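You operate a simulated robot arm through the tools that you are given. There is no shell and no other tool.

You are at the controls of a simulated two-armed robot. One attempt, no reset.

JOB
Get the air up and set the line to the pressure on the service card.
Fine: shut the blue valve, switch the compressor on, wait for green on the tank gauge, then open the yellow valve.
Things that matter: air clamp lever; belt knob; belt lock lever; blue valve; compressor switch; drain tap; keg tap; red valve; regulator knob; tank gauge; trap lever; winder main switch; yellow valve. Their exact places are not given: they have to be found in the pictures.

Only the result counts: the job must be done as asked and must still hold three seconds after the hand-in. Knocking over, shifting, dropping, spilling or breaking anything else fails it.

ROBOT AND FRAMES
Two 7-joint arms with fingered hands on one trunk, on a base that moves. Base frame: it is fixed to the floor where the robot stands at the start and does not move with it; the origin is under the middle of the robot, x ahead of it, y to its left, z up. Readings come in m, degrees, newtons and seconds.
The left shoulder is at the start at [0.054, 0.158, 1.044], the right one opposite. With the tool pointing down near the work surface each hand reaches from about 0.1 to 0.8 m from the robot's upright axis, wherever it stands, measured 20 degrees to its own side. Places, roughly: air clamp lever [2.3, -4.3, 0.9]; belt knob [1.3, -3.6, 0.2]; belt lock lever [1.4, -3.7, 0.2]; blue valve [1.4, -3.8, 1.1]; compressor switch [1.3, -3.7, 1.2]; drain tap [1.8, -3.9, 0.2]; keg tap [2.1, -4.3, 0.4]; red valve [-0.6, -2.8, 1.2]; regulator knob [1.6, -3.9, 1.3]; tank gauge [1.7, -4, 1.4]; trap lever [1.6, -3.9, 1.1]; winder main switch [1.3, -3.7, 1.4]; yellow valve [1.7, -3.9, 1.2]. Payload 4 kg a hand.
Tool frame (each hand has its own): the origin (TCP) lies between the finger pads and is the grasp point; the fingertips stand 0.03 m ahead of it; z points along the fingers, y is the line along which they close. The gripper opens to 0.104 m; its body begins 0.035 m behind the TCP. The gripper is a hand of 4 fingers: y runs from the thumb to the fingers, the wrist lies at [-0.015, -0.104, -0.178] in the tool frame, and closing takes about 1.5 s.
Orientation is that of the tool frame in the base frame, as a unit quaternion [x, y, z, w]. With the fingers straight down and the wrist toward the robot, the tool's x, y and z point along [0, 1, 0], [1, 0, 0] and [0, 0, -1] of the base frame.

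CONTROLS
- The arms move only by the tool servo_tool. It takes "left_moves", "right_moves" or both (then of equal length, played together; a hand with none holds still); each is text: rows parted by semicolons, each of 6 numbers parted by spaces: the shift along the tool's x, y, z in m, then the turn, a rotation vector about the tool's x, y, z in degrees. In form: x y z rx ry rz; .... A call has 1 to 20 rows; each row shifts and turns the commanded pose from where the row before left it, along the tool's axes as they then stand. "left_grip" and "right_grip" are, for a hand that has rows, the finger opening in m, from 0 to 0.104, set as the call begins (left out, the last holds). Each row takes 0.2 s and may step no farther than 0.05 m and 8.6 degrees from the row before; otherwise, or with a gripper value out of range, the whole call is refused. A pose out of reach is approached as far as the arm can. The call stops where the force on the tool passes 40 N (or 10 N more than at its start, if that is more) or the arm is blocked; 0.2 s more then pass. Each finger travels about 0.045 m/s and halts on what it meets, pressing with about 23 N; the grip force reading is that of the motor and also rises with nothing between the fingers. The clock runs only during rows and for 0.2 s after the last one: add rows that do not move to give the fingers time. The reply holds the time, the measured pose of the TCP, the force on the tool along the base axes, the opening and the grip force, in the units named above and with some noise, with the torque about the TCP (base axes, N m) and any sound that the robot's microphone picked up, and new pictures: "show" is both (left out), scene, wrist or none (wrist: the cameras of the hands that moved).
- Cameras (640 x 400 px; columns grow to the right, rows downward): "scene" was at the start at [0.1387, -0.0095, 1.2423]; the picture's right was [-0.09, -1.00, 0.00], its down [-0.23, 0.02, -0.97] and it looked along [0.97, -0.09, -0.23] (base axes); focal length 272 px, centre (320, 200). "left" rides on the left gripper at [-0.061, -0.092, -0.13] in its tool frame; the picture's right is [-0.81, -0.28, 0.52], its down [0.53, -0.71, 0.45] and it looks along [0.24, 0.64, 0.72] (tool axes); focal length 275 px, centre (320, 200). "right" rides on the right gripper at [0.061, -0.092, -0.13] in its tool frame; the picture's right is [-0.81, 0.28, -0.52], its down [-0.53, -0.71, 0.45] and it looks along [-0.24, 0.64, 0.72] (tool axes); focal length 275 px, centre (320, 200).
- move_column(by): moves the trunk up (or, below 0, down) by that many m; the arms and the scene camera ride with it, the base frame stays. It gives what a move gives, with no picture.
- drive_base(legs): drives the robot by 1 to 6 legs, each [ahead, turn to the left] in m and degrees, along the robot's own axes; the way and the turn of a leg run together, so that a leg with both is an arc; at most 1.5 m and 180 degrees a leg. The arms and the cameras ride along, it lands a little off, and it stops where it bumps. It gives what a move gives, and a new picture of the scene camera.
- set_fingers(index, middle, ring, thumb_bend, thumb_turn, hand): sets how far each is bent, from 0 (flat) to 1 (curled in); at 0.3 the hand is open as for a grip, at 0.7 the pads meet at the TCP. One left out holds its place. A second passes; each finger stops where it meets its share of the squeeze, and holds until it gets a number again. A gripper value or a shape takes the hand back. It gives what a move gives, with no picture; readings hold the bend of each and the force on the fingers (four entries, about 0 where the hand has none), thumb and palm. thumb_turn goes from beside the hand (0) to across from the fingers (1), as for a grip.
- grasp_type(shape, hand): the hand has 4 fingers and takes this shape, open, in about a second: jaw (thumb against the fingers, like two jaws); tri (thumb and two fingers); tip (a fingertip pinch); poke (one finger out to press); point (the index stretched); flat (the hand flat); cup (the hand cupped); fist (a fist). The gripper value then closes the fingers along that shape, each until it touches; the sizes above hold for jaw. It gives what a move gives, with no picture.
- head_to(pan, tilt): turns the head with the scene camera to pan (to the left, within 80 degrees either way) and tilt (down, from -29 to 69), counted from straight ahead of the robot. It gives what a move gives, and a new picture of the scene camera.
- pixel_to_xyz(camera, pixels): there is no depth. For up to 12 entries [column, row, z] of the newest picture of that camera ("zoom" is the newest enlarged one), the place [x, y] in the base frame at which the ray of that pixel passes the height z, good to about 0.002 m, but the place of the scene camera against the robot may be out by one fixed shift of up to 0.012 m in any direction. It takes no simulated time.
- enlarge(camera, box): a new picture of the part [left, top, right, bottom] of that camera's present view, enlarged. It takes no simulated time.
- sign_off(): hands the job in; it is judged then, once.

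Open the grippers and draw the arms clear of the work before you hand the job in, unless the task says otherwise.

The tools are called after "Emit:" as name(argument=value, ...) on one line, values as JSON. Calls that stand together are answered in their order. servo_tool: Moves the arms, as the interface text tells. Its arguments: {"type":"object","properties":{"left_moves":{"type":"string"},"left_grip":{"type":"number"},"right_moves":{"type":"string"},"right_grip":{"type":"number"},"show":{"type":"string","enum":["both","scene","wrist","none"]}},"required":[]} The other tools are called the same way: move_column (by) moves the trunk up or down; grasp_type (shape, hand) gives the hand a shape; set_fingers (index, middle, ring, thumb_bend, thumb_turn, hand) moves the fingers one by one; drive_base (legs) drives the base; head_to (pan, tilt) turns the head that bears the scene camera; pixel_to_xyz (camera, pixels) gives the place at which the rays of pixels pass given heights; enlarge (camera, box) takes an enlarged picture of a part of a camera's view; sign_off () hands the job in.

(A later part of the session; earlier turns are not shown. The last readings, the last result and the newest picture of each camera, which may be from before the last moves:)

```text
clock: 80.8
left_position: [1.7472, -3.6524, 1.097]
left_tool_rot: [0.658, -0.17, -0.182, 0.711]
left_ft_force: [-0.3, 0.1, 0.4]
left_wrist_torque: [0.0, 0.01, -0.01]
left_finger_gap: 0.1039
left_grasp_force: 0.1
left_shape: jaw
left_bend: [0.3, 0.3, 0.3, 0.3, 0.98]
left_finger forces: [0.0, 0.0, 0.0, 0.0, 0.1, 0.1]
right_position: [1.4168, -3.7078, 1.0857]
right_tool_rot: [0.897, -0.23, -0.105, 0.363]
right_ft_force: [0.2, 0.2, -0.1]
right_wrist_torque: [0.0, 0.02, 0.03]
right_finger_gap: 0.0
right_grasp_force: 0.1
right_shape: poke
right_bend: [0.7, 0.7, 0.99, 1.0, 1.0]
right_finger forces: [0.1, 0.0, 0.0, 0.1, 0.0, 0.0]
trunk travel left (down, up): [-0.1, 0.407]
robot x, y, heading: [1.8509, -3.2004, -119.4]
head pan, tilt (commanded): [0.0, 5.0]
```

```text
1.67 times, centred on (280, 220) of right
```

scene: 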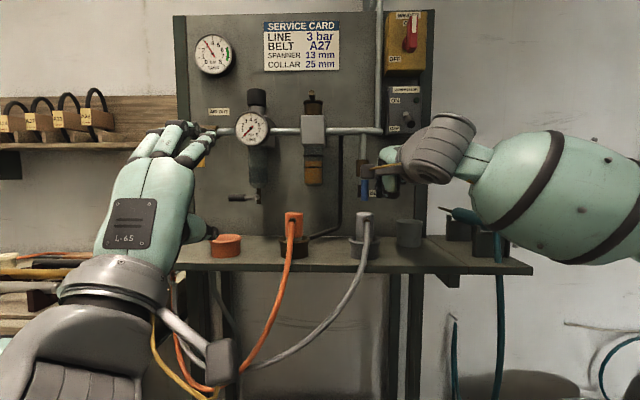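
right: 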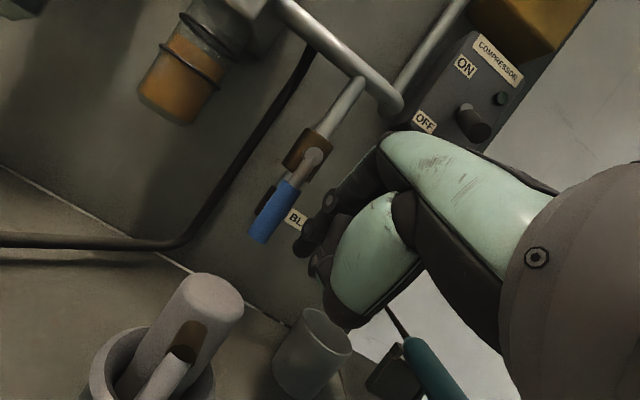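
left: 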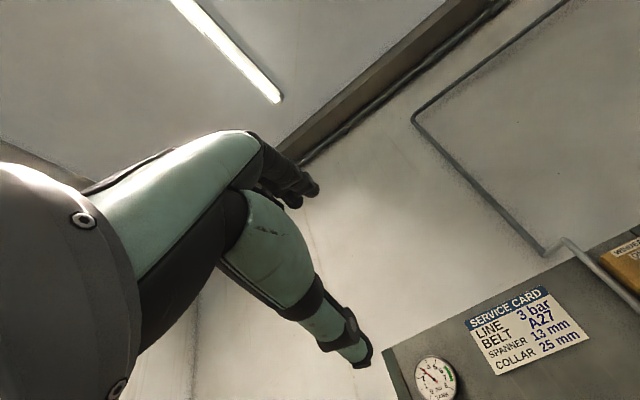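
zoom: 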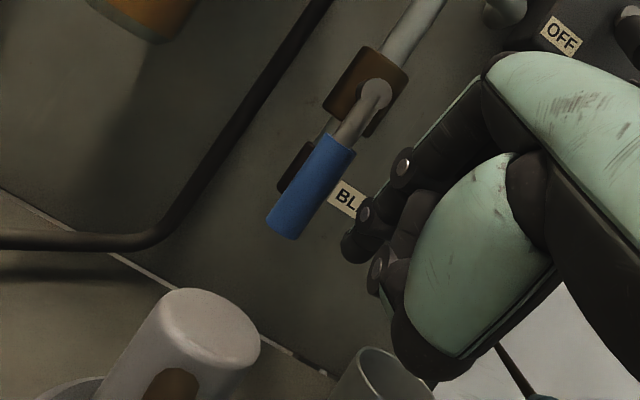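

The fingertip (zoom 350, 250) is now right beside the lower end of the blue handle (283, 225). I push left (tool +x) in 5 mm steps to see whether it turns.

Emit:
servo_tool(right_moves="0.006 0 0 0 0 0; 0.006 0 0 0 0 0; 0.005 0 0 0 0 0; 0.005 0 0 0 0 0; 0.005 0 0 0 0 0; 0 0 0 0 0 0", show="both")

Emit:
enlarge(camera="right", box=[160, 100, 400, 340])

```text
clock: 82.2
left_position: [1.744, -3.6501, 1.0969]
left_tool_rot: [0.658, -0.171, -0.181, 0.711]
left_ft_force: [0.1, -0.5, 0.5]
left_wrist_torque: [0.01, -0.03, -0.02]
left_finger_gap: 0.104
left_grasp_force: 0.1
left_shape: jaw
left_bend: [0.3, 0.3, 0.3, 0.3, 0.98]
left_finger forces: [0.0, 0.0, 0.0, 0.0, 0.1, 0.0]
right_position: [1.4307, -3.719, 1.086]
right_tool_rot: [0.895, -0.236, -0.105, 0.363]
right_ft_force: [-29.4, 13.5, 0.7]
right_wrist_torque: [0.16, 0.34, -0.59]
right_finger_gap: 0.0001
right_grasp_force: 0.0
right_shape: poke
right_bend: [0.7, 0.7, 0.99, 1.0, 1.0]
right_finger forces: [29.7, 0.0, 0.0, 0.1, 0.0, 0.0]
trunk travel left (down, up): [-0.1, 0.407]
robot x, y, heading: [1.8487, -3.1988, -119.7]
head pan, tilt (commanded): [0.0, 5.0]
```

scene: 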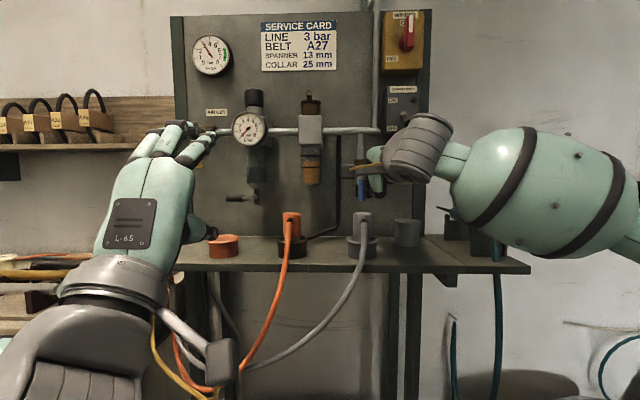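
right: 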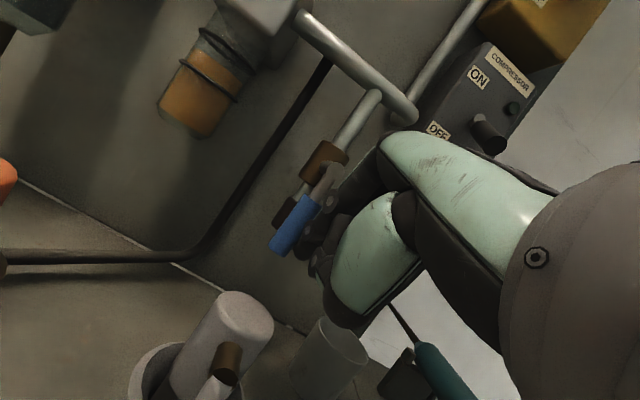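

```text
1.67 times, centred on (280, 220) of right
```

zoom: 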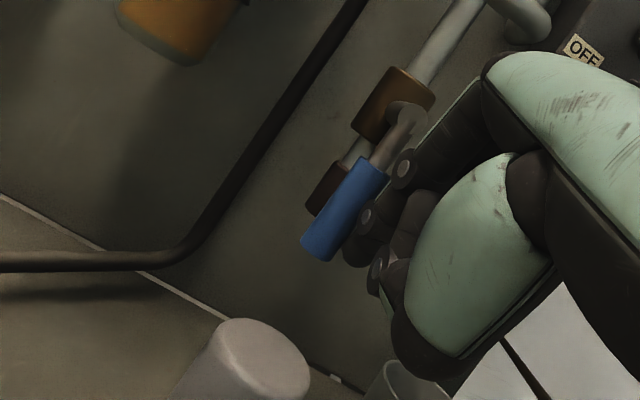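

The index presses with ~30 N and the handle does not turn, so left is its stop; it must close to the right. I back off and go around in front of it to its left side, keeping above the plug.

Emit:
servo_tool(right_moves="-0.012 0 0 0 0 0; -0.01 0 0 0 0 0; 0 -0.011 -0.0318 0 0 0; 0 -0.011 -0.0318 0 0 0; 0.03 0 0 0 0 0; 0.03 0 0 0 0 0; 0.025 0 0 0 0 0; 0 0 0 0 0 0", show="both")

Emit:
enlarge(camera="right", box=[160, 60, 480, 380])

```text
clock: 84.0
left_position: [1.7469, -3.6518, 1.097]
left_tool_rot: [0.658, -0.17, -0.182, 0.711]
left_ft_force: [0.4, -0.3, -0.3]
left_wrist_torque: [-0.02, 0.0, 0.01]
left_finger_gap: 0.1042
left_grasp_force: 0.1
left_shape: jaw
left_bend: [0.3, 0.3, 0.3, 0.3, 0.98]
left_finger forces: [0.0, 0.0, 0.0, 0.1, 0.1, 0.0]
right_position: [1.5243, -3.6996, 1.1162]
right_tool_rot: [0.897, -0.229, -0.104, 0.364]
right_ft_force: [0.3, -0.3, -0.2]
right_wrist_torque: [-0.02, 0.03, 0.01]
right_finger_gap: 0.0
right_grasp_force: 0.1
right_shape: poke
right_bend: [0.7, 0.7, 0.99, 1.0, 1.0]
right_finger forces: [0.0, 0.0, 0.1, 0.1, 0.0, 0.0]
trunk travel left (down, up): [-0.1, 0.407]
robot x, y, heading: [1.8477, -3.1964, -119.6]
head pan, tilt (commanded): [0.0, 5.0]
```

scene: 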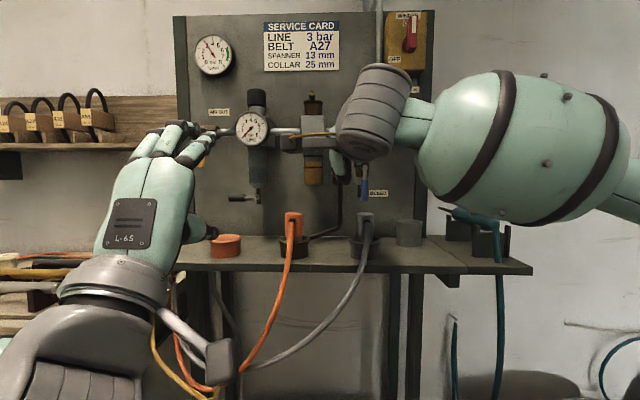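
right: 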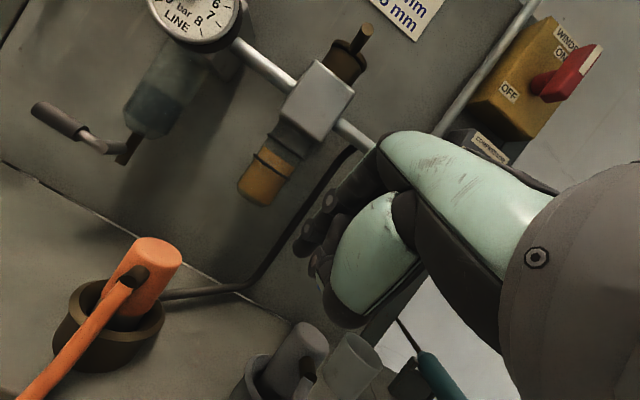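

```text
1.25 times, centred on (320, 220) of right
```

zoom: 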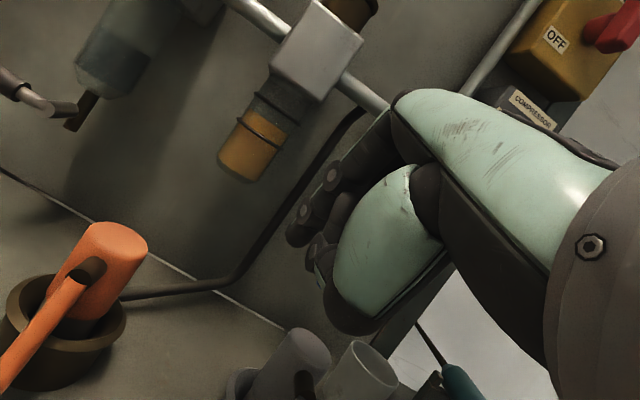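

The hand is now left of the blue handle (scene (364, 185)) and in front of it. I go in 6 cm and down 3 cm, then push right in small steps.

Emit:
servo_tool(right_moves="0 0.011 0.0318 0 0 0; 0 0.011 0.0318 0 0 0; -0.01 0 0 0 0 0; -0.007 0 0 0 0 0; -0.006 0 0 0 0 0; -0.006 0 0 0 0 0; 0 0 0 0 0 0", show="both")

Emit:
enlarge(camera="scene", box=[310, 120, 410, 220])

```text
clock: 85.5
left_position: [1.7472, -3.6526, 1.0968]
left_tool_rot: [0.658, -0.169, -0.182, 0.711]
left_ft_force: [0.1, 0.2, 0.0]
left_wrist_torque: [-0.02, -0.01, 0.01]
left_finger_gap: 0.104
left_grasp_force: 0.0
left_shape: jaw
left_bend: [0.3, 0.3, 0.3, 0.3, 0.98]
left_finger forces: [0.0, 0.0, 0.1, 0.1, 0.0, 0.1]
right_position: [1.4702, -3.7401, 1.0842]
right_tool_rot: [0.896, -0.23, -0.105, 0.364]
right_ft_force: [0.4, 0.1, -0.2]
right_wrist_torque: [-0.01, 0.0, 0.03]
right_finger_gap: 0.0
right_grasp_force: 0.0
right_shape: poke
right_bend: [0.7, 0.7, 0.99, 1.0, 1.0]
right_finger forces: [0.0, 0.0, 0.1, 0.1, 0.1, 0.0]
trunk travel left (down, up): [-0.1, 0.407]
robot x, y, heading: [1.8491, -3.1996, -119.6]
head pan, tilt (commanded): [0.0, 5.0]
```

scene: 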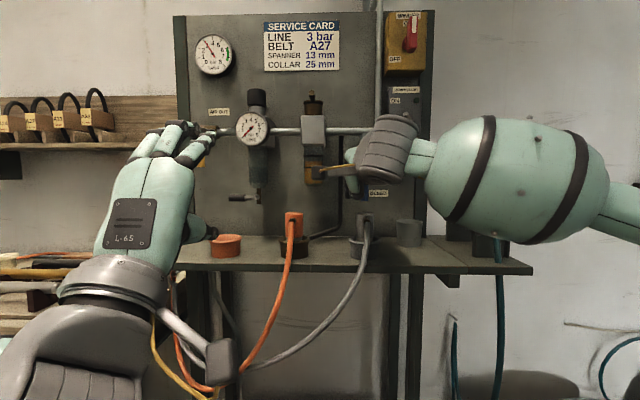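
right: 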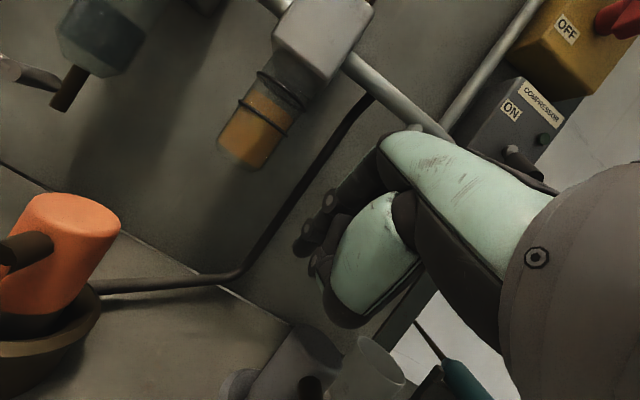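

```text
4.00 times, centred on (360, 170) of scene
```

zoom: 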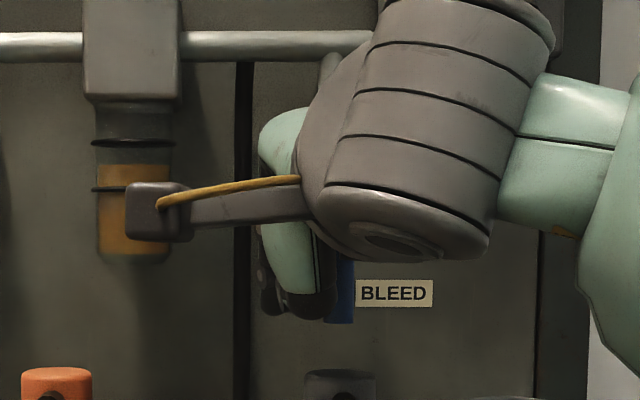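

No contact yet; the scene zoom shows the fingers just left of the blue handle. I keep pushing right in 5 mm steps.

Emit:
servo_tool(right_moves="-0.005 0 0 0 0 0; -0.005 0 0 0 0 0; -0.005 0 0 0 0 0; -0.005 0 0 0 0 0; -0.005 0 0 0 0 0; -0.005 0 0 0 0 0; 0 0 0 0 0 0", show="both")

Emit:
enlarge(camera="scene", box=[310, 120, 410, 220])

```text
clock: 87.2
left_position: [1.7501, -3.6499, 1.097]
left_tool_rot: [0.657, -0.17, -0.184, 0.711]
left_ft_force: [0.0, 0.4, -0.5]
left_wrist_torque: [0.0, 0.0, -0.03]
left_finger_gap: 0.1039
left_grasp_force: 0.1
left_shape: jaw
left_bend: [0.3, 0.3, 0.3, 0.3, 0.98]
left_finger forces: [0.0, 0.0, 0.1, 0.0, 0.0, 0.0]
right_position: [1.4473, -3.7238, 1.0886]
right_tool_rot: [0.896, -0.227, -0.104, 0.366]
right_ft_force: [13.9, 7.0, 3.6]
right_wrist_torque: [-0.19, 0.4, -0.02]
right_finger_gap: 0.0
right_grasp_force: 0.0
right_shape: poke
right_bend: [0.7, 0.7, 0.99, 1.0, 1.0]
right_finger forces: [0.0, 15.1, 0.0, 0.0, 0.0, 0.0]
trunk travel left (down, up): [-0.1, 0.407]
robot x, y, heading: [1.8489, -3.1987, -119.5]
head pan, tilt (commanded): [0.0, 5.0]
```

scene: 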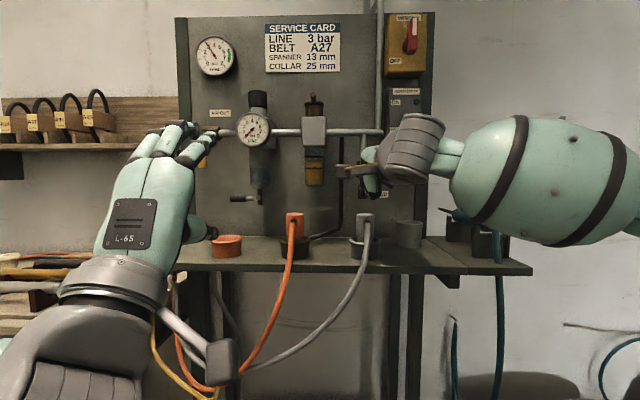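
right: 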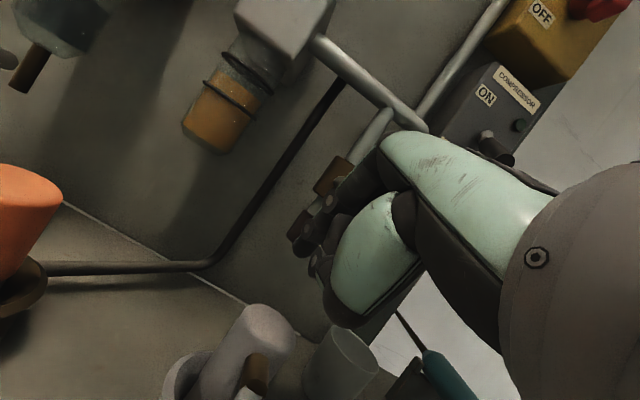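

```text
4.00 times, centred on (360, 170) of scene
```

zoom: 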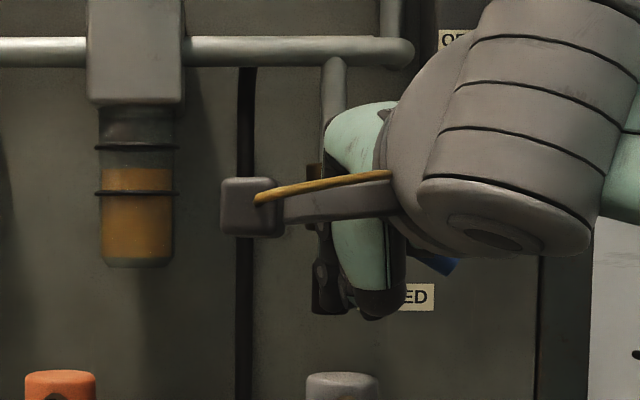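

The handle is turning right (its end now shows at zoom (435, 263), roughly 50°). I continue up and to the right to swing it to horizontal, keeping clear of the toggle.

Emit:
servo_tool(right_moves="-0.005 0.0035 -0.0036 0 0 0; -0.005 0.0035 -0.0036 0 0 0; -0.004 0.005 -0.005 0 0 0; -0.003 0.0056 -0.0057 0 0 0; 0 0 0 0 0 0", show="both")

Emit:
enlarge(camera="scene", box=[310, 120, 410, 220])

```text
clock: 88.3
left_position: [1.7487, -3.6501, 1.0976]
left_tool_rot: [0.657, -0.169, -0.181, 0.712]
left_ft_force: [-0.3, -0.2, 0.9]
left_wrist_torque: [0.01, 0.0, 0.02]
left_finger_gap: 0.1041
left_grasp_force: 0.0
left_shape: jaw
left_bend: [0.3, 0.3, 0.3, 0.3, 0.98]
left_finger forces: [0.0, 0.0, 0.0, 0.1, 0.0, 0.0]
right_position: [1.4289, -3.7154, 1.1119]
right_tool_rot: [0.896, -0.231, -0.106, 0.364]
right_ft_force: [8.9, 14.5, -4.8]
right_wrist_torque: [-0.12, 0.03, -0.19]
right_finger_gap: 0.0001
right_grasp_force: 0.0
right_shape: poke
right_bend: [0.7, 0.7, 0.99, 1.0, 1.0]
right_finger forces: [0.1, 16.9, 0.0, 0.1, 0.1, 0.0]
trunk travel left (down, up): [-0.1, 0.407]
robot x, y, heading: [1.8484, -3.1977, -119.3]
head pan, tilt (commanded): [0.0, 5.0]
```

scene: 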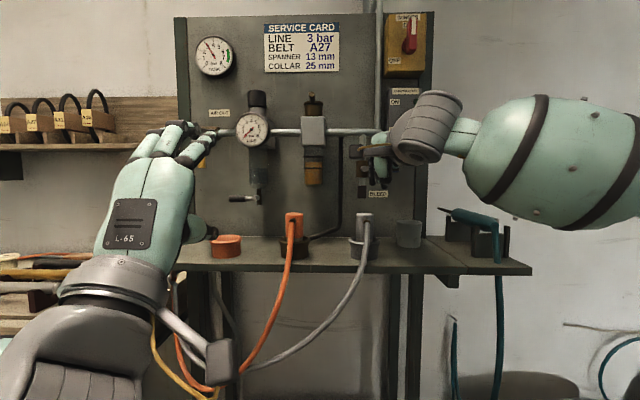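
right: 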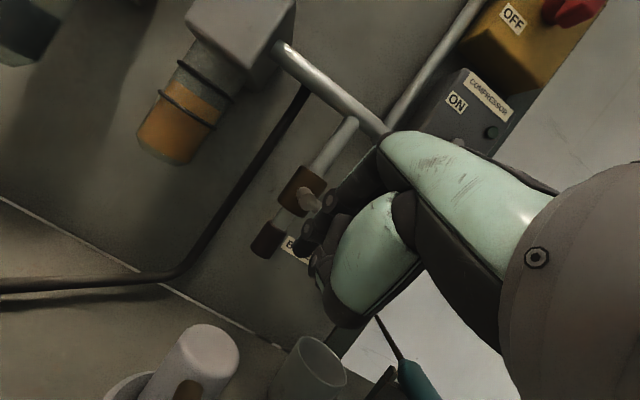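

```text
4.00 times, centred on (360, 170) of scene
```

zoom: 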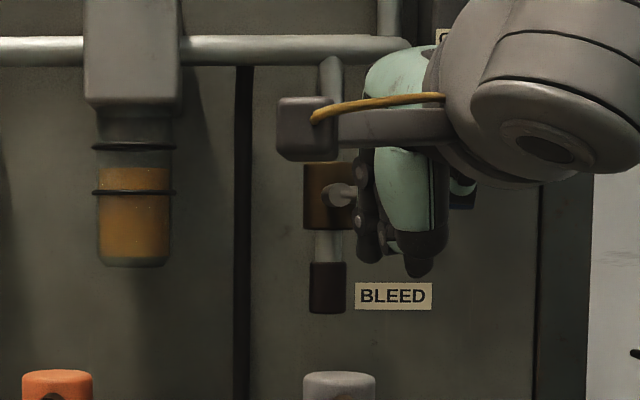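

The handle stem is now horizontal pointing right at zoom (340, 193). I nudge upward a little more to make sure it reaches its stop.

Emit:
servo_tool(right_moves="0 0.0042 -0.0043 0 0 0; 0 0.0042 -0.0043 0 0 0; 0 0.0035 -0.0036 0 0 0; 0 0 0 0 0 0", show="both")

Emit:
enlarge(camera="scene", box=[310, 120, 410, 220])

```text
clock: 89.3
left_position: [1.7492, -3.6498, 1.0974]
left_tool_rot: [0.657, -0.17, -0.182, 0.711]
left_ft_force: [-0.6, -0.2, -1.7]
left_wrist_torque: [0.03, 0.02, -0.02]
left_finger_gap: 0.104
left_grasp_force: 0.0
left_shape: jaw
left_bend: [0.3, 0.3, 0.3, 0.3, 0.98]
left_finger forces: [0.0, 0.0, 0.0, 0.1, 0.0, 0.0]
right_position: [1.4293, -3.714, 1.1274]
right_tool_rot: [0.896, -0.23, -0.105, 0.364]
right_ft_force: [6.8, 12.6, -6.0]
right_wrist_torque: [0.18, -0.06, -0.05]
right_finger_gap: 0.0002
right_grasp_force: 0.0
right_shape: poke
right_bend: [0.7, 0.7, 0.99, 1.0, 1.0]
right_finger forces: [4.8, 10.3, 0.1, 0.0, 0.0, 0.1]
trunk travel left (down, up): [-0.1, 0.407]
robot x, y, heading: [1.8472, -3.2006, -119.5]
head pan, tilt (commanded): [0.0, 5.0]
```

scene: 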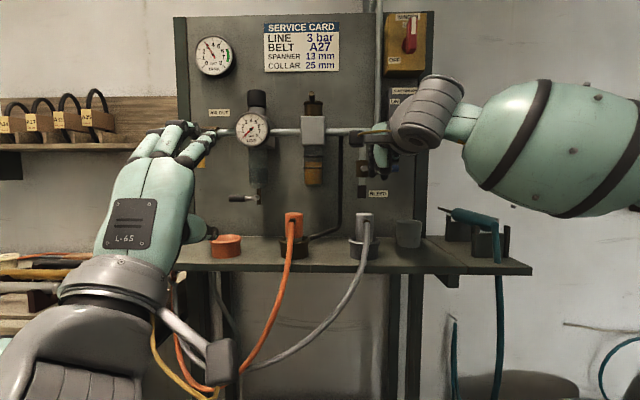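
right: 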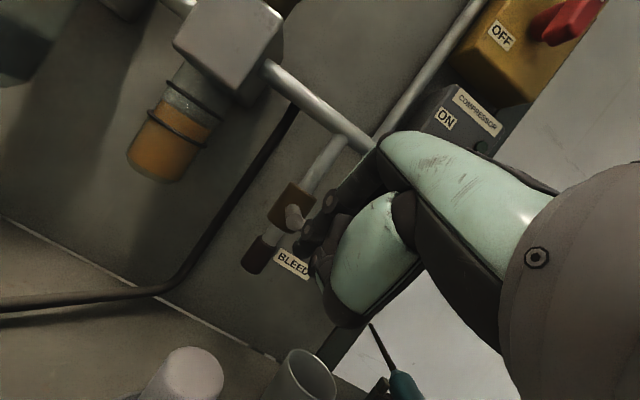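

```text
4.00 times, centred on (360, 170) of scene
```

zoom: 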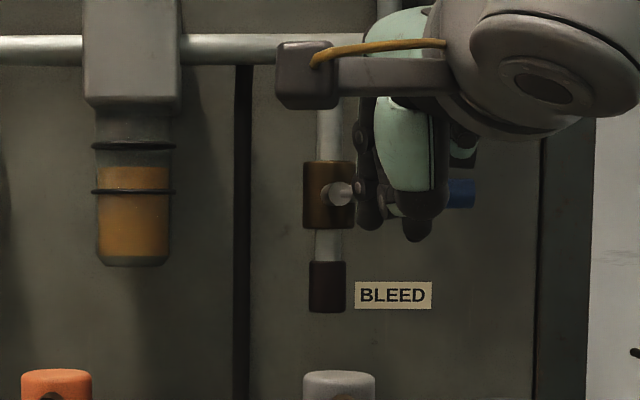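

The blue handle now lies horizontal, its end at zoom (460, 193) level with the pivot (340, 193). I retract straight back from the panel and check it.

Emit:
servo_tool(right_moves="0 -0.0143 -0.014 0 0 0; 0 -0.0286 -0.028 0 0 0; 0 -0.0286 -0.028 0 0 0; 0 -0.0286 -0.028 0 0 0; 0 0 0 0 0 0", show="both")

Emit:
enlarge(camera="right", box=[160, 60, 400, 300])

```text
clock: 90.5
left_position: [1.7464, -3.6525, 1.0963]
left_tool_rot: [0.659, -0.17, -0.182, 0.71]
left_ft_force: [0.2, 0.5, 1.3]
left_wrist_torque: [0.04, 0.0, -0.05]
left_finger_gap: 0.1039
left_grasp_force: 0.0
left_shape: jaw
left_bend: [0.3, 0.3, 0.3, 0.3, 0.98]
left_finger forces: [0.0, 0.0, 0.0, 0.1, 0.0, 0.1]
right_position: [1.4979, -3.5919, 1.1269]
right_tool_rot: [0.897, -0.229, -0.104, 0.364]
right_ft_force: [0.2, -0.9, -0.1]
right_wrist_torque: [0.0, -0.01, 0.0]
right_finger_gap: 0.0001
right_grasp_force: 0.1
right_shape: poke
right_bend: [0.7, 0.7, 0.99, 1.0, 1.0]
right_finger forces: [0.1, 0.0, 0.1, 0.1, 0.0, 0.0]
trunk travel left (down, up): [-0.1, 0.407]
robot x, y, heading: [1.8502, -3.1981, -119.8]
head pan, tilt (commanded): [0.0, 5.0]
```

scene: 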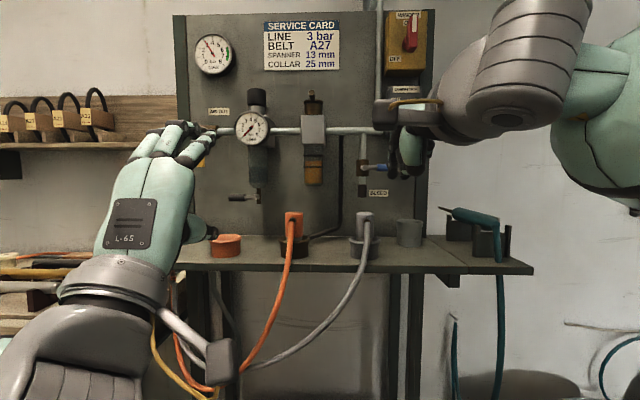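
right: 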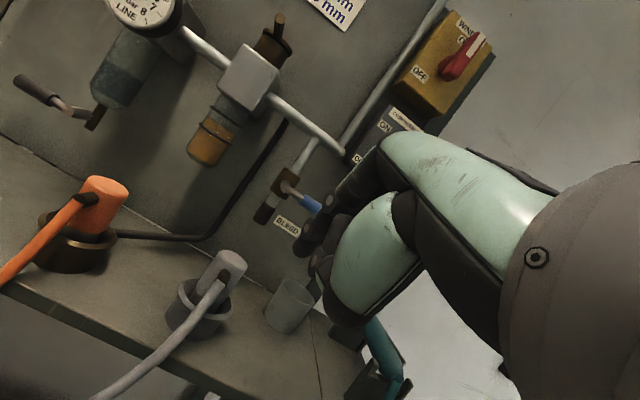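

```text
1.67 times, centred on (280, 180) of right
```

zoom: 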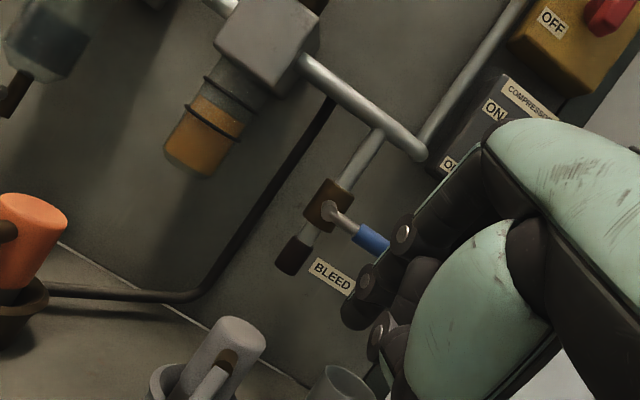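

The blue handle now stands across its pipe (zoom (330,208)→(380,243) versus pipe (375,135)→(295,260)), i.e. shut. Next, the compressor toggle: I pitch the hand up ~25° and move in front of and below the toggle.

Emit:
servo_tool(right_moves="0 0 0 -8.5 0 0; 0 0 0 -8.5 0 0; 0 0 0 -8.5 0 0; -0.0218 0.0143 0.0168 0 0 0; -0.0218 0.0143 0.0168 0 0 0; -0.0218 0.0143 0.0168 0 0 0; 0 0 0 0 0 0", show="both")

Emit:
enlarge(camera="right", box=[200, 40, 440, 280])

```text
clock: 92.2
left_position: [1.7479, -3.6519, 1.0968]
left_tool_rot: [0.658, -0.17, -0.182, 0.711]
left_ft_force: [0.1, 0.6, 0.7]
left_wrist_torque: [-0.01, -0.05, 0.0]
left_finger_gap: 0.1039
left_grasp_force: 0.0
left_shape: jaw
left_bend: [0.3, 0.3, 0.3, 0.3, 0.98]
left_finger forces: [0.0, 0.1, 0.1, 0.1, 0.0, 0.0]
right_position: [1.4104, -3.6167, 1.1517]
right_tool_rot: [0.794, -0.2, -0.153, 0.553]
right_ft_force: [0.6, -0.3, 0.1]
right_wrist_torque: [0.0, -0.02, -0.02]
right_finger_gap: 0.0002
right_grasp_force: 0.0
right_shape: poke
right_bend: [0.7, 0.7, 0.99, 1.0, 1.0]
right_finger forces: [0.1, 0.0, 0.0, 0.0, 0.0, 0.0]
trunk travel left (down, up): [-0.1, 0.407]
robot x, y, heading: [1.8471, -3.1926, -119.7]
head pan, tilt (commanded): [0.0, 5.0]
```

scene: 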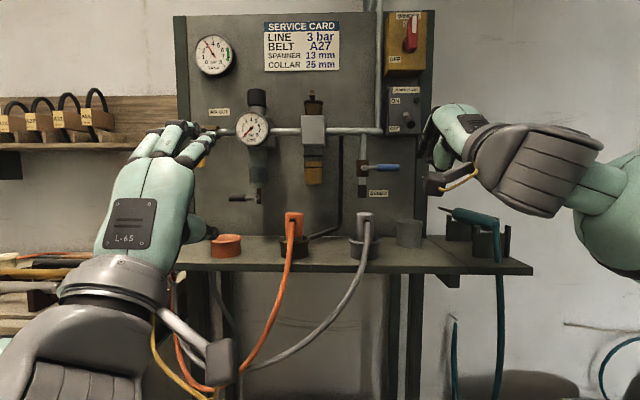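
right: 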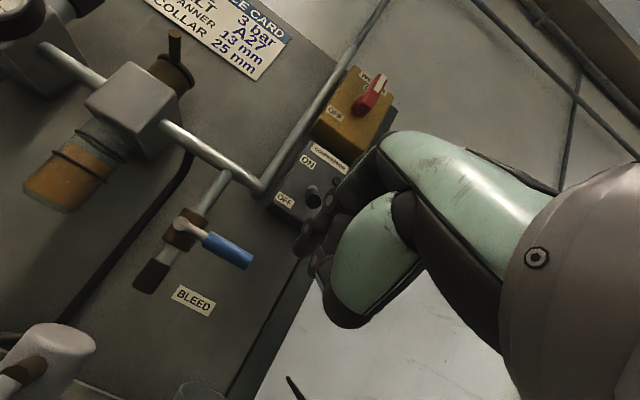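

```text
1.67 times, centred on (320, 160) of right
```

zoom: 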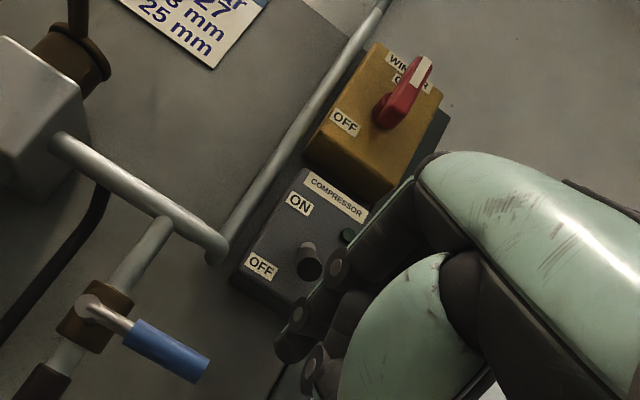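

The scene view confirms the blue handle is horizontal (385, 168). The toggle tip is at wrist px (314, 201); I go 6 cm forward while staying below it, and look again.

Emit:
servo_tool(right_moves="0 0.0103 0.0282 0 0 0; 0 0.0103 0.0282 0 0 0; 0 0 0 0 0 0", show="both")

Emit:
enlarge(camera="right", box=[240, 40, 440, 280])

Emit:
enlarge(camera="scene", box=[370, 70, 470, 200])

```text
clock: 93.0
left_position: [1.7447, -3.6529, 1.0958]
left_tool_rot: [0.659, -0.171, -0.181, 0.71]
left_ft_force: [-0.1, -0.1, 0.1]
left_wrist_torque: [0.02, 0.02, 0.0]
left_finger_gap: 0.1039
left_grasp_force: 0.1
left_shape: jaw
left_bend: [0.3, 0.3, 0.3, 0.3, 0.98]
left_finger forces: [0.0, 0.0, 0.1, 0.0, 0.0, 0.1]
right_position: [1.377, -3.6702, 1.1496]
right_tool_rot: [0.796, -0.203, -0.151, 0.55]
right_ft_force: [-0.8, 0.1, -0.1]
right_wrist_torque: [-0.08, 0.02, 0.03]
right_finger_gap: 0.0
right_grasp_force: 0.0
right_shape: poke
right_bend: [0.7, 0.7, 0.99, 1.0, 1.0]
right_finger forces: [0.0, 0.1, 0.0, 0.0, 0.0, 0.0]
trunk travel left (down, up): [-0.1, 0.407]
robot x, y, heading: [1.8505, -3.2015, -119.3]
head pan, tilt (commanded): [0.0, 5.0]
```

scene: 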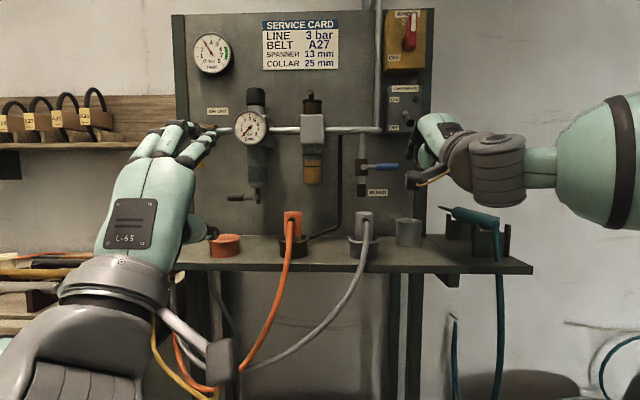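
right: 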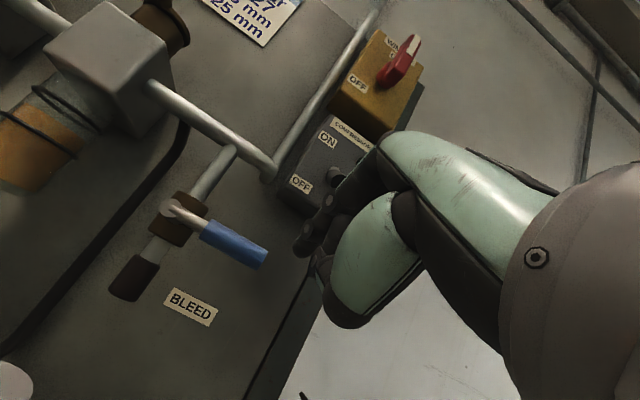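

```text
1.67 times, centred on (340, 160) of right
```

zoom: 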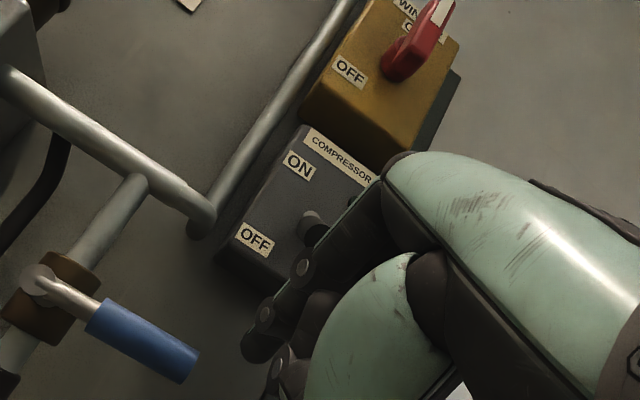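

```text
3.08 times, centred on (420, 135) of scene
```

zoom: 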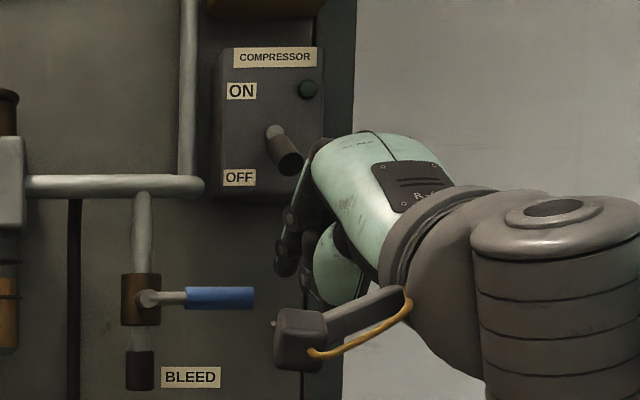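

In poke the distal index hangs nearly vertical (scene zoom (285,270)–(295,215)), not good for lifting the toggle. I retract and lower, then use the stretched index ("point").

Emit:
servo_tool(right_moves="0 -0.0244 -0.0231 0 0 0; 0 -0.0244 -0.0231 0 0 0; 0 -0.0244 -0.0231 0 0 0; 0 0 0 0 0 0", show="none")

Emit:
grasp_type(shape="point", hand="right")

Emit:
servo_tool(right_moves="0 0 0 0 0 0", show="both")

Emit:
enlarge(camera="scene", box=[370, 70, 510, 220])

Emit:
enlarge(camera="right", box=[240, 60, 440, 260])

```text
clock: 94.0
left_position: [1.7475, -3.6513, 1.0969]
left_tool_rot: [0.659, -0.169, -0.181, 0.71]
left_ft_force: [0.0, -0.3, 0.1]
left_wrist_torque: [0.02, -0.02, -0.03]
left_finger_gap: 0.1038
left_grasp_force: 0.2
left_shape: jaw
left_bend: [0.3, 0.3, 0.3, 0.3, 0.98]
left_finger forces: [0.0, 0.0, 0.0, 0.1, 0.0, 0.1]
right_position: [1.4141, -3.5822, 1.1106]
right_tool_rot: [0.796, -0.202, -0.153, 0.549]
right_ft_force: [0.0, 0.1, 0.0]
right_wrist_torque: [0.01, 0.0, -0.02]
right_finger_gap: 0.0001
right_grasp_force: 0.0
right_shape: poke
right_bend: [0.7, 0.7, 0.99, 1.0, 1.0]
right_finger forces: [0.0, 0.1, 0.0, 0.1, 0.0, 0.1]
right hand out of reach, approached as far as the arm can: row 1
trunk travel left (down, up): [-0.1, 0.407]
robot x, y, heading: [1.8489, -3.1989, -119.4]
head pan, tilt (commanded): [0.0, 5.0]
```

```text
clock: 94.8
left_position: [1.7477, -3.6519, 1.0971]
left_tool_rot: [0.658, -0.171, -0.183, 0.711]
left_ft_force: [-0.9, 0.9, 0.4]
left_wrist_torque: [0.02, 0.03, -0.02]
left_finger_gap: 0.104
left_grasp_force: 0.0
left_shape: jaw
left_bend: [0.3, 0.3, 0.3, 0.3, 0.98]
left_finger forces: [0.0, 0.0, 0.0, 0.0, 0.0, 0.1]
right_position: [1.4142, -3.5805, 1.1125]
right_tool_rot: [0.795, -0.202, -0.153, 0.551]
right_ft_force: [0.1, -0.6, 0.4]
right_wrist_torque: [-0.01, -0.02, 0.01]
right_finger_gap: 0.0002
right_grasp_force: 0.0
right_shape: point
right_bend: [0.2, 1.0, 1.0, 0.98, 0.88]
right_finger forces: [0.1, 0.0, 0.0, 0.1, 0.0, 0.0]
trunk travel left (down, up): [-0.1, 0.407]
robot x, y, heading: [1.8502, -3.2009, -119.6]
head pan, tilt (commanded): [0.0, 5.0]
```

```text
clock: 95.2
left_position: [1.7476, -3.6515, 1.0972]
left_tool_rot: [0.658, -0.169, -0.181, 0.711]
left_ft_force: [-0.2, -0.2, 0.7]
left_wrist_torque: [0.04, 0.01, 0.01]
left_finger_gap: 0.1041
left_grasp_force: 0.1
left_shape: jaw
left_bend: [0.3, 0.3, 0.3, 0.3, 0.98]
left_finger forces: [0.0, 0.0, 0.0, 0.0, 0.0, 0.0]
right_position: [1.4147, -3.5817, 1.1115]
right_tool_rot: [0.796, -0.202, -0.153, 0.55]
right_ft_force: [0.2, 0.0, 0.5]
right_wrist_torque: [0.04, -0.01, 0.01]
right_finger_gap: 0.0
right_grasp_force: 0.1
right_shape: point
right_bend: [0.2, 1.0, 1.0, 0.98, 0.88]
right_finger forces: [0.0, 0.0, 0.1, 0.1, 0.0, 0.0]
trunk travel left (down, up): [-0.1, 0.407]
robot x, y, heading: [1.8492, -3.2026, -119.4]
head pan, tilt (commanded): [0.0, 5.0]
```

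scene: 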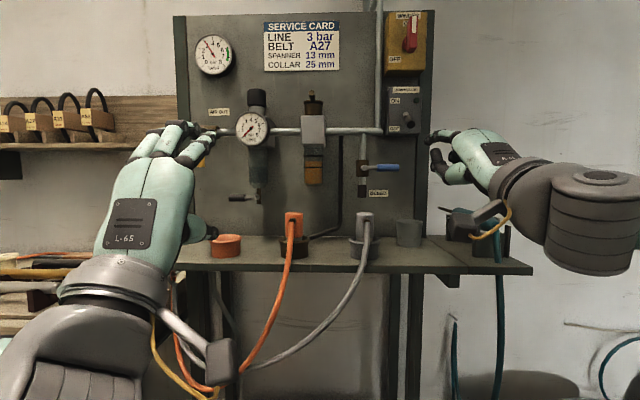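
right: 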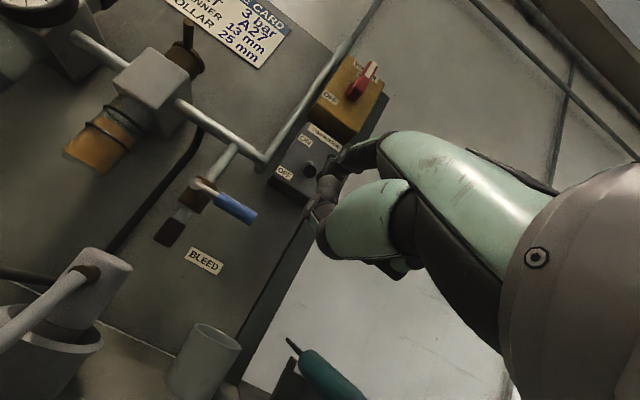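

```text
2.67 times, centred on (440, 145) of scene
```

zoom: 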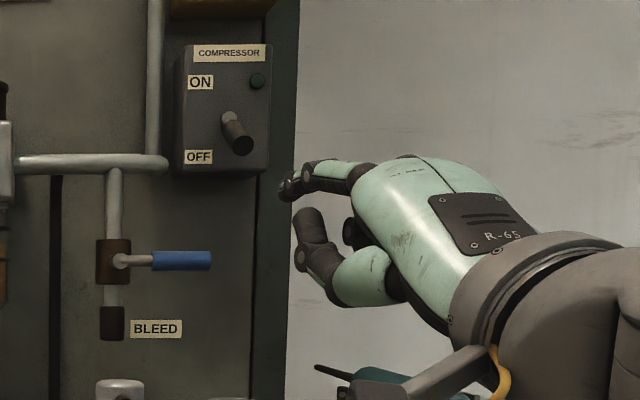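

```text
2.00 times, centred on (340, 160) of right
```

zoom: 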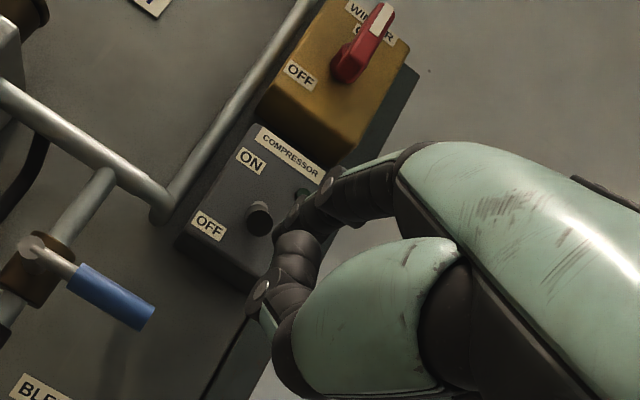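

Triangulated toggle tip ≈ [1.388, -3.675, 1.191]; the stretched index tip is at ≈ [1.414, -3.627, 1.166]. I slide 7 cm forward and 1.2 cm down so the finger lies beneath the toggle.

Emit:
servo_tool(right_moves="0 0.0063 0.035 0 0 0; 0 0.0063 0.035 0 0 0; 0 0 0 0 0 0", show="both")

Emit:
enlarge(camera="scene", box=[370, 70, 510, 220])

Emit:
enlarge(camera="right", box=[240, 60, 440, 260])

```text
clock: 96.0
left_position: [1.7463, -3.6506, 1.0967]
left_tool_rot: [0.657, -0.17, -0.182, 0.711]
left_ft_force: [-0.7, -0.3, 0.6]
left_wrist_torque: [-0.01, -0.03, -0.03]
left_finger_gap: 0.1042
left_grasp_force: 0.0
left_shape: jaw
left_bend: [0.3, 0.3, 0.3, 0.3, 0.98]
left_finger forces: [0.0, 0.0, 0.0, 0.1, 0.0, 0.0]
right_position: [1.4144, -3.5804, 1.1114]
right_tool_rot: [0.796, -0.201, -0.151, 0.55]
right_ft_force: [0.5, 0.9, 0.2]
right_wrist_torque: [-0.03, 0.02, 0.01]
right_finger_gap: 0.0002
right_grasp_force: 0.0
right_shape: point
right_bend: [0.2, 1.0, 1.0, 0.98, 0.88]
right_finger forces: [0.0, 0.0, 0.1, 0.0, 0.1, 0.1]
right hand out of reach, approached as far as the arm can: row 1, 2
trunk travel left (down, up): [-0.1, 0.407]
robot x, y, heading: [1.849, -3.2013, -119.4]
head pan, tilt (commanded): [0.0, 5.0]
```

scene: 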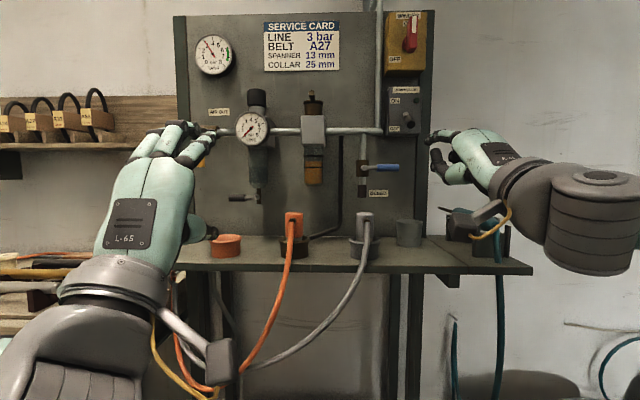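
right: 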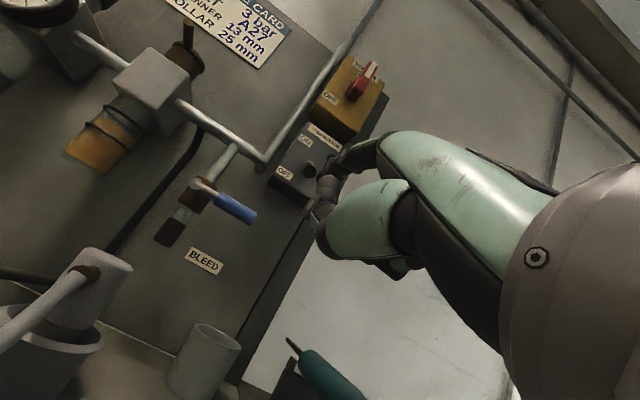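

```text
2.67 times, centred on (440, 145) of scene
```

zoom: 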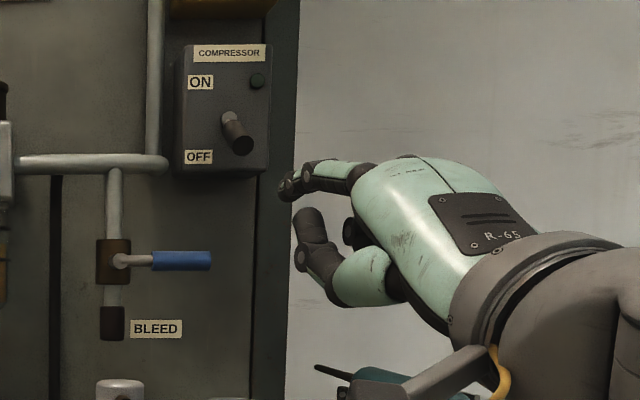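

```text
2.00 times, centred on (340, 160) of right
```

zoom: 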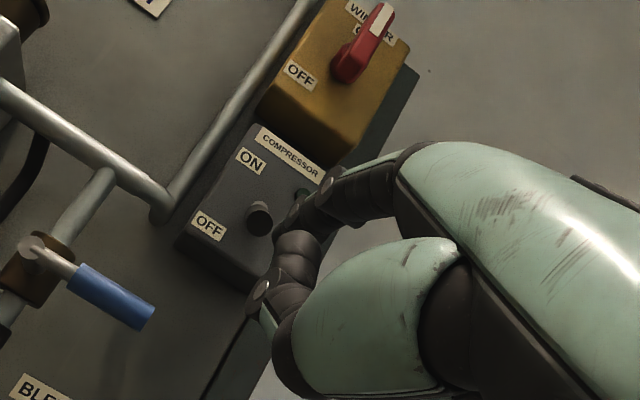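

That pose is out of reach at 70° pitch. I ease the pitch by 10° (finger sloping slightly down) and then move in beneath the toggle.

Emit:
servo_tool(right_moves="0 0 0 5 0 0; 0 0 0 5 0 0; 0.0015 0.0139 0.0301 0 0 0; 0.0015 0.0139 0.0301 0 0 0; 0 0 0 0 0 0", show="both")

Emit:
enlarge(camera="scene", box=[370, 70, 510, 220])

Emit:
enlarge(camera="right", box=[240, 60, 440, 260])

```text
clock: 97.2
left_position: [1.7472, -3.652, 1.0967]
left_tool_rot: [0.658, -0.17, -0.182, 0.711]
left_ft_force: [0.1, -0.7, 0.8]
left_wrist_torque: [0.03, 0.01, 0.0]
left_finger_gap: 0.1043
left_grasp_force: 0.0
left_shape: jaw
left_bend: [0.3, 0.3, 0.3, 0.3, 0.98]
left_finger forces: [0.0, 0.1, 0.0, 0.0, 0.1, 0.1]
right_position: [1.3839, -3.6394, 1.1077]
right_tool_rot: [0.839, -0.213, -0.135, 0.482]
right_ft_force: [-0.1, -0.1, -0.7]
right_wrist_torque: [-0.01, 0.0, 0.0]
right_finger_gap: 0.0001
right_grasp_force: 0.2
right_shape: point
right_bend: [0.2, 1.0, 1.0, 0.98, 0.88]
right_finger forces: [0.0, 0.1, 0.1, 0.1, 0.0, 0.0]
trunk travel left (down, up): [-0.1, 0.407]
robot x, y, heading: [1.851, -3.1959, -119.4]
head pan, tilt (commanded): [0.0, 5.0]
```

scene: 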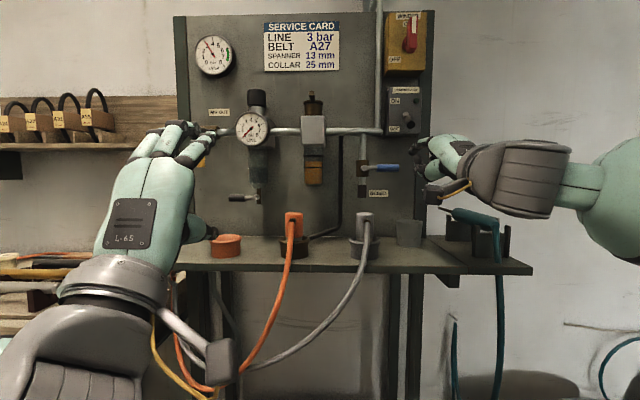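
right: 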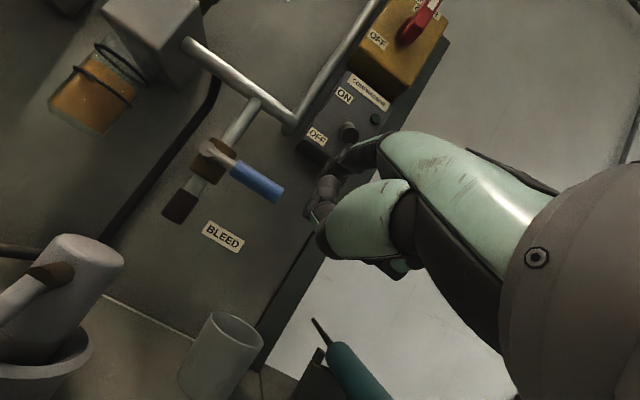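

```text
2.67 times, centred on (440, 145) of scene
```

zoom: 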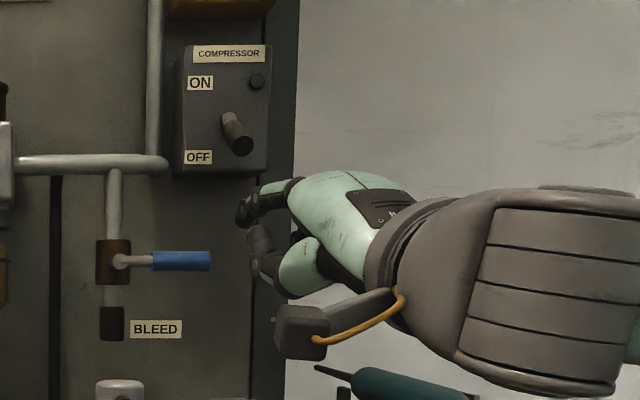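

```text
2.00 times, centred on (340, 160) of right
```

zoom: 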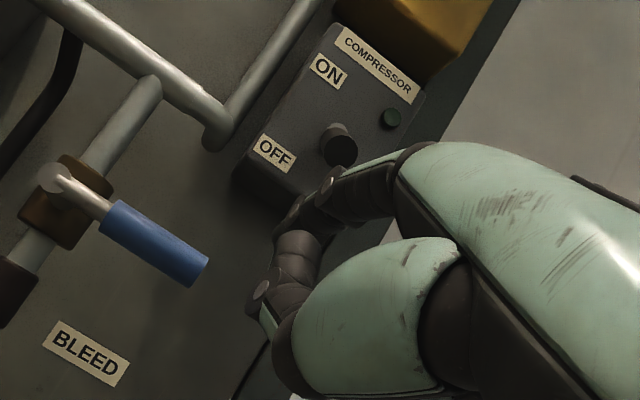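

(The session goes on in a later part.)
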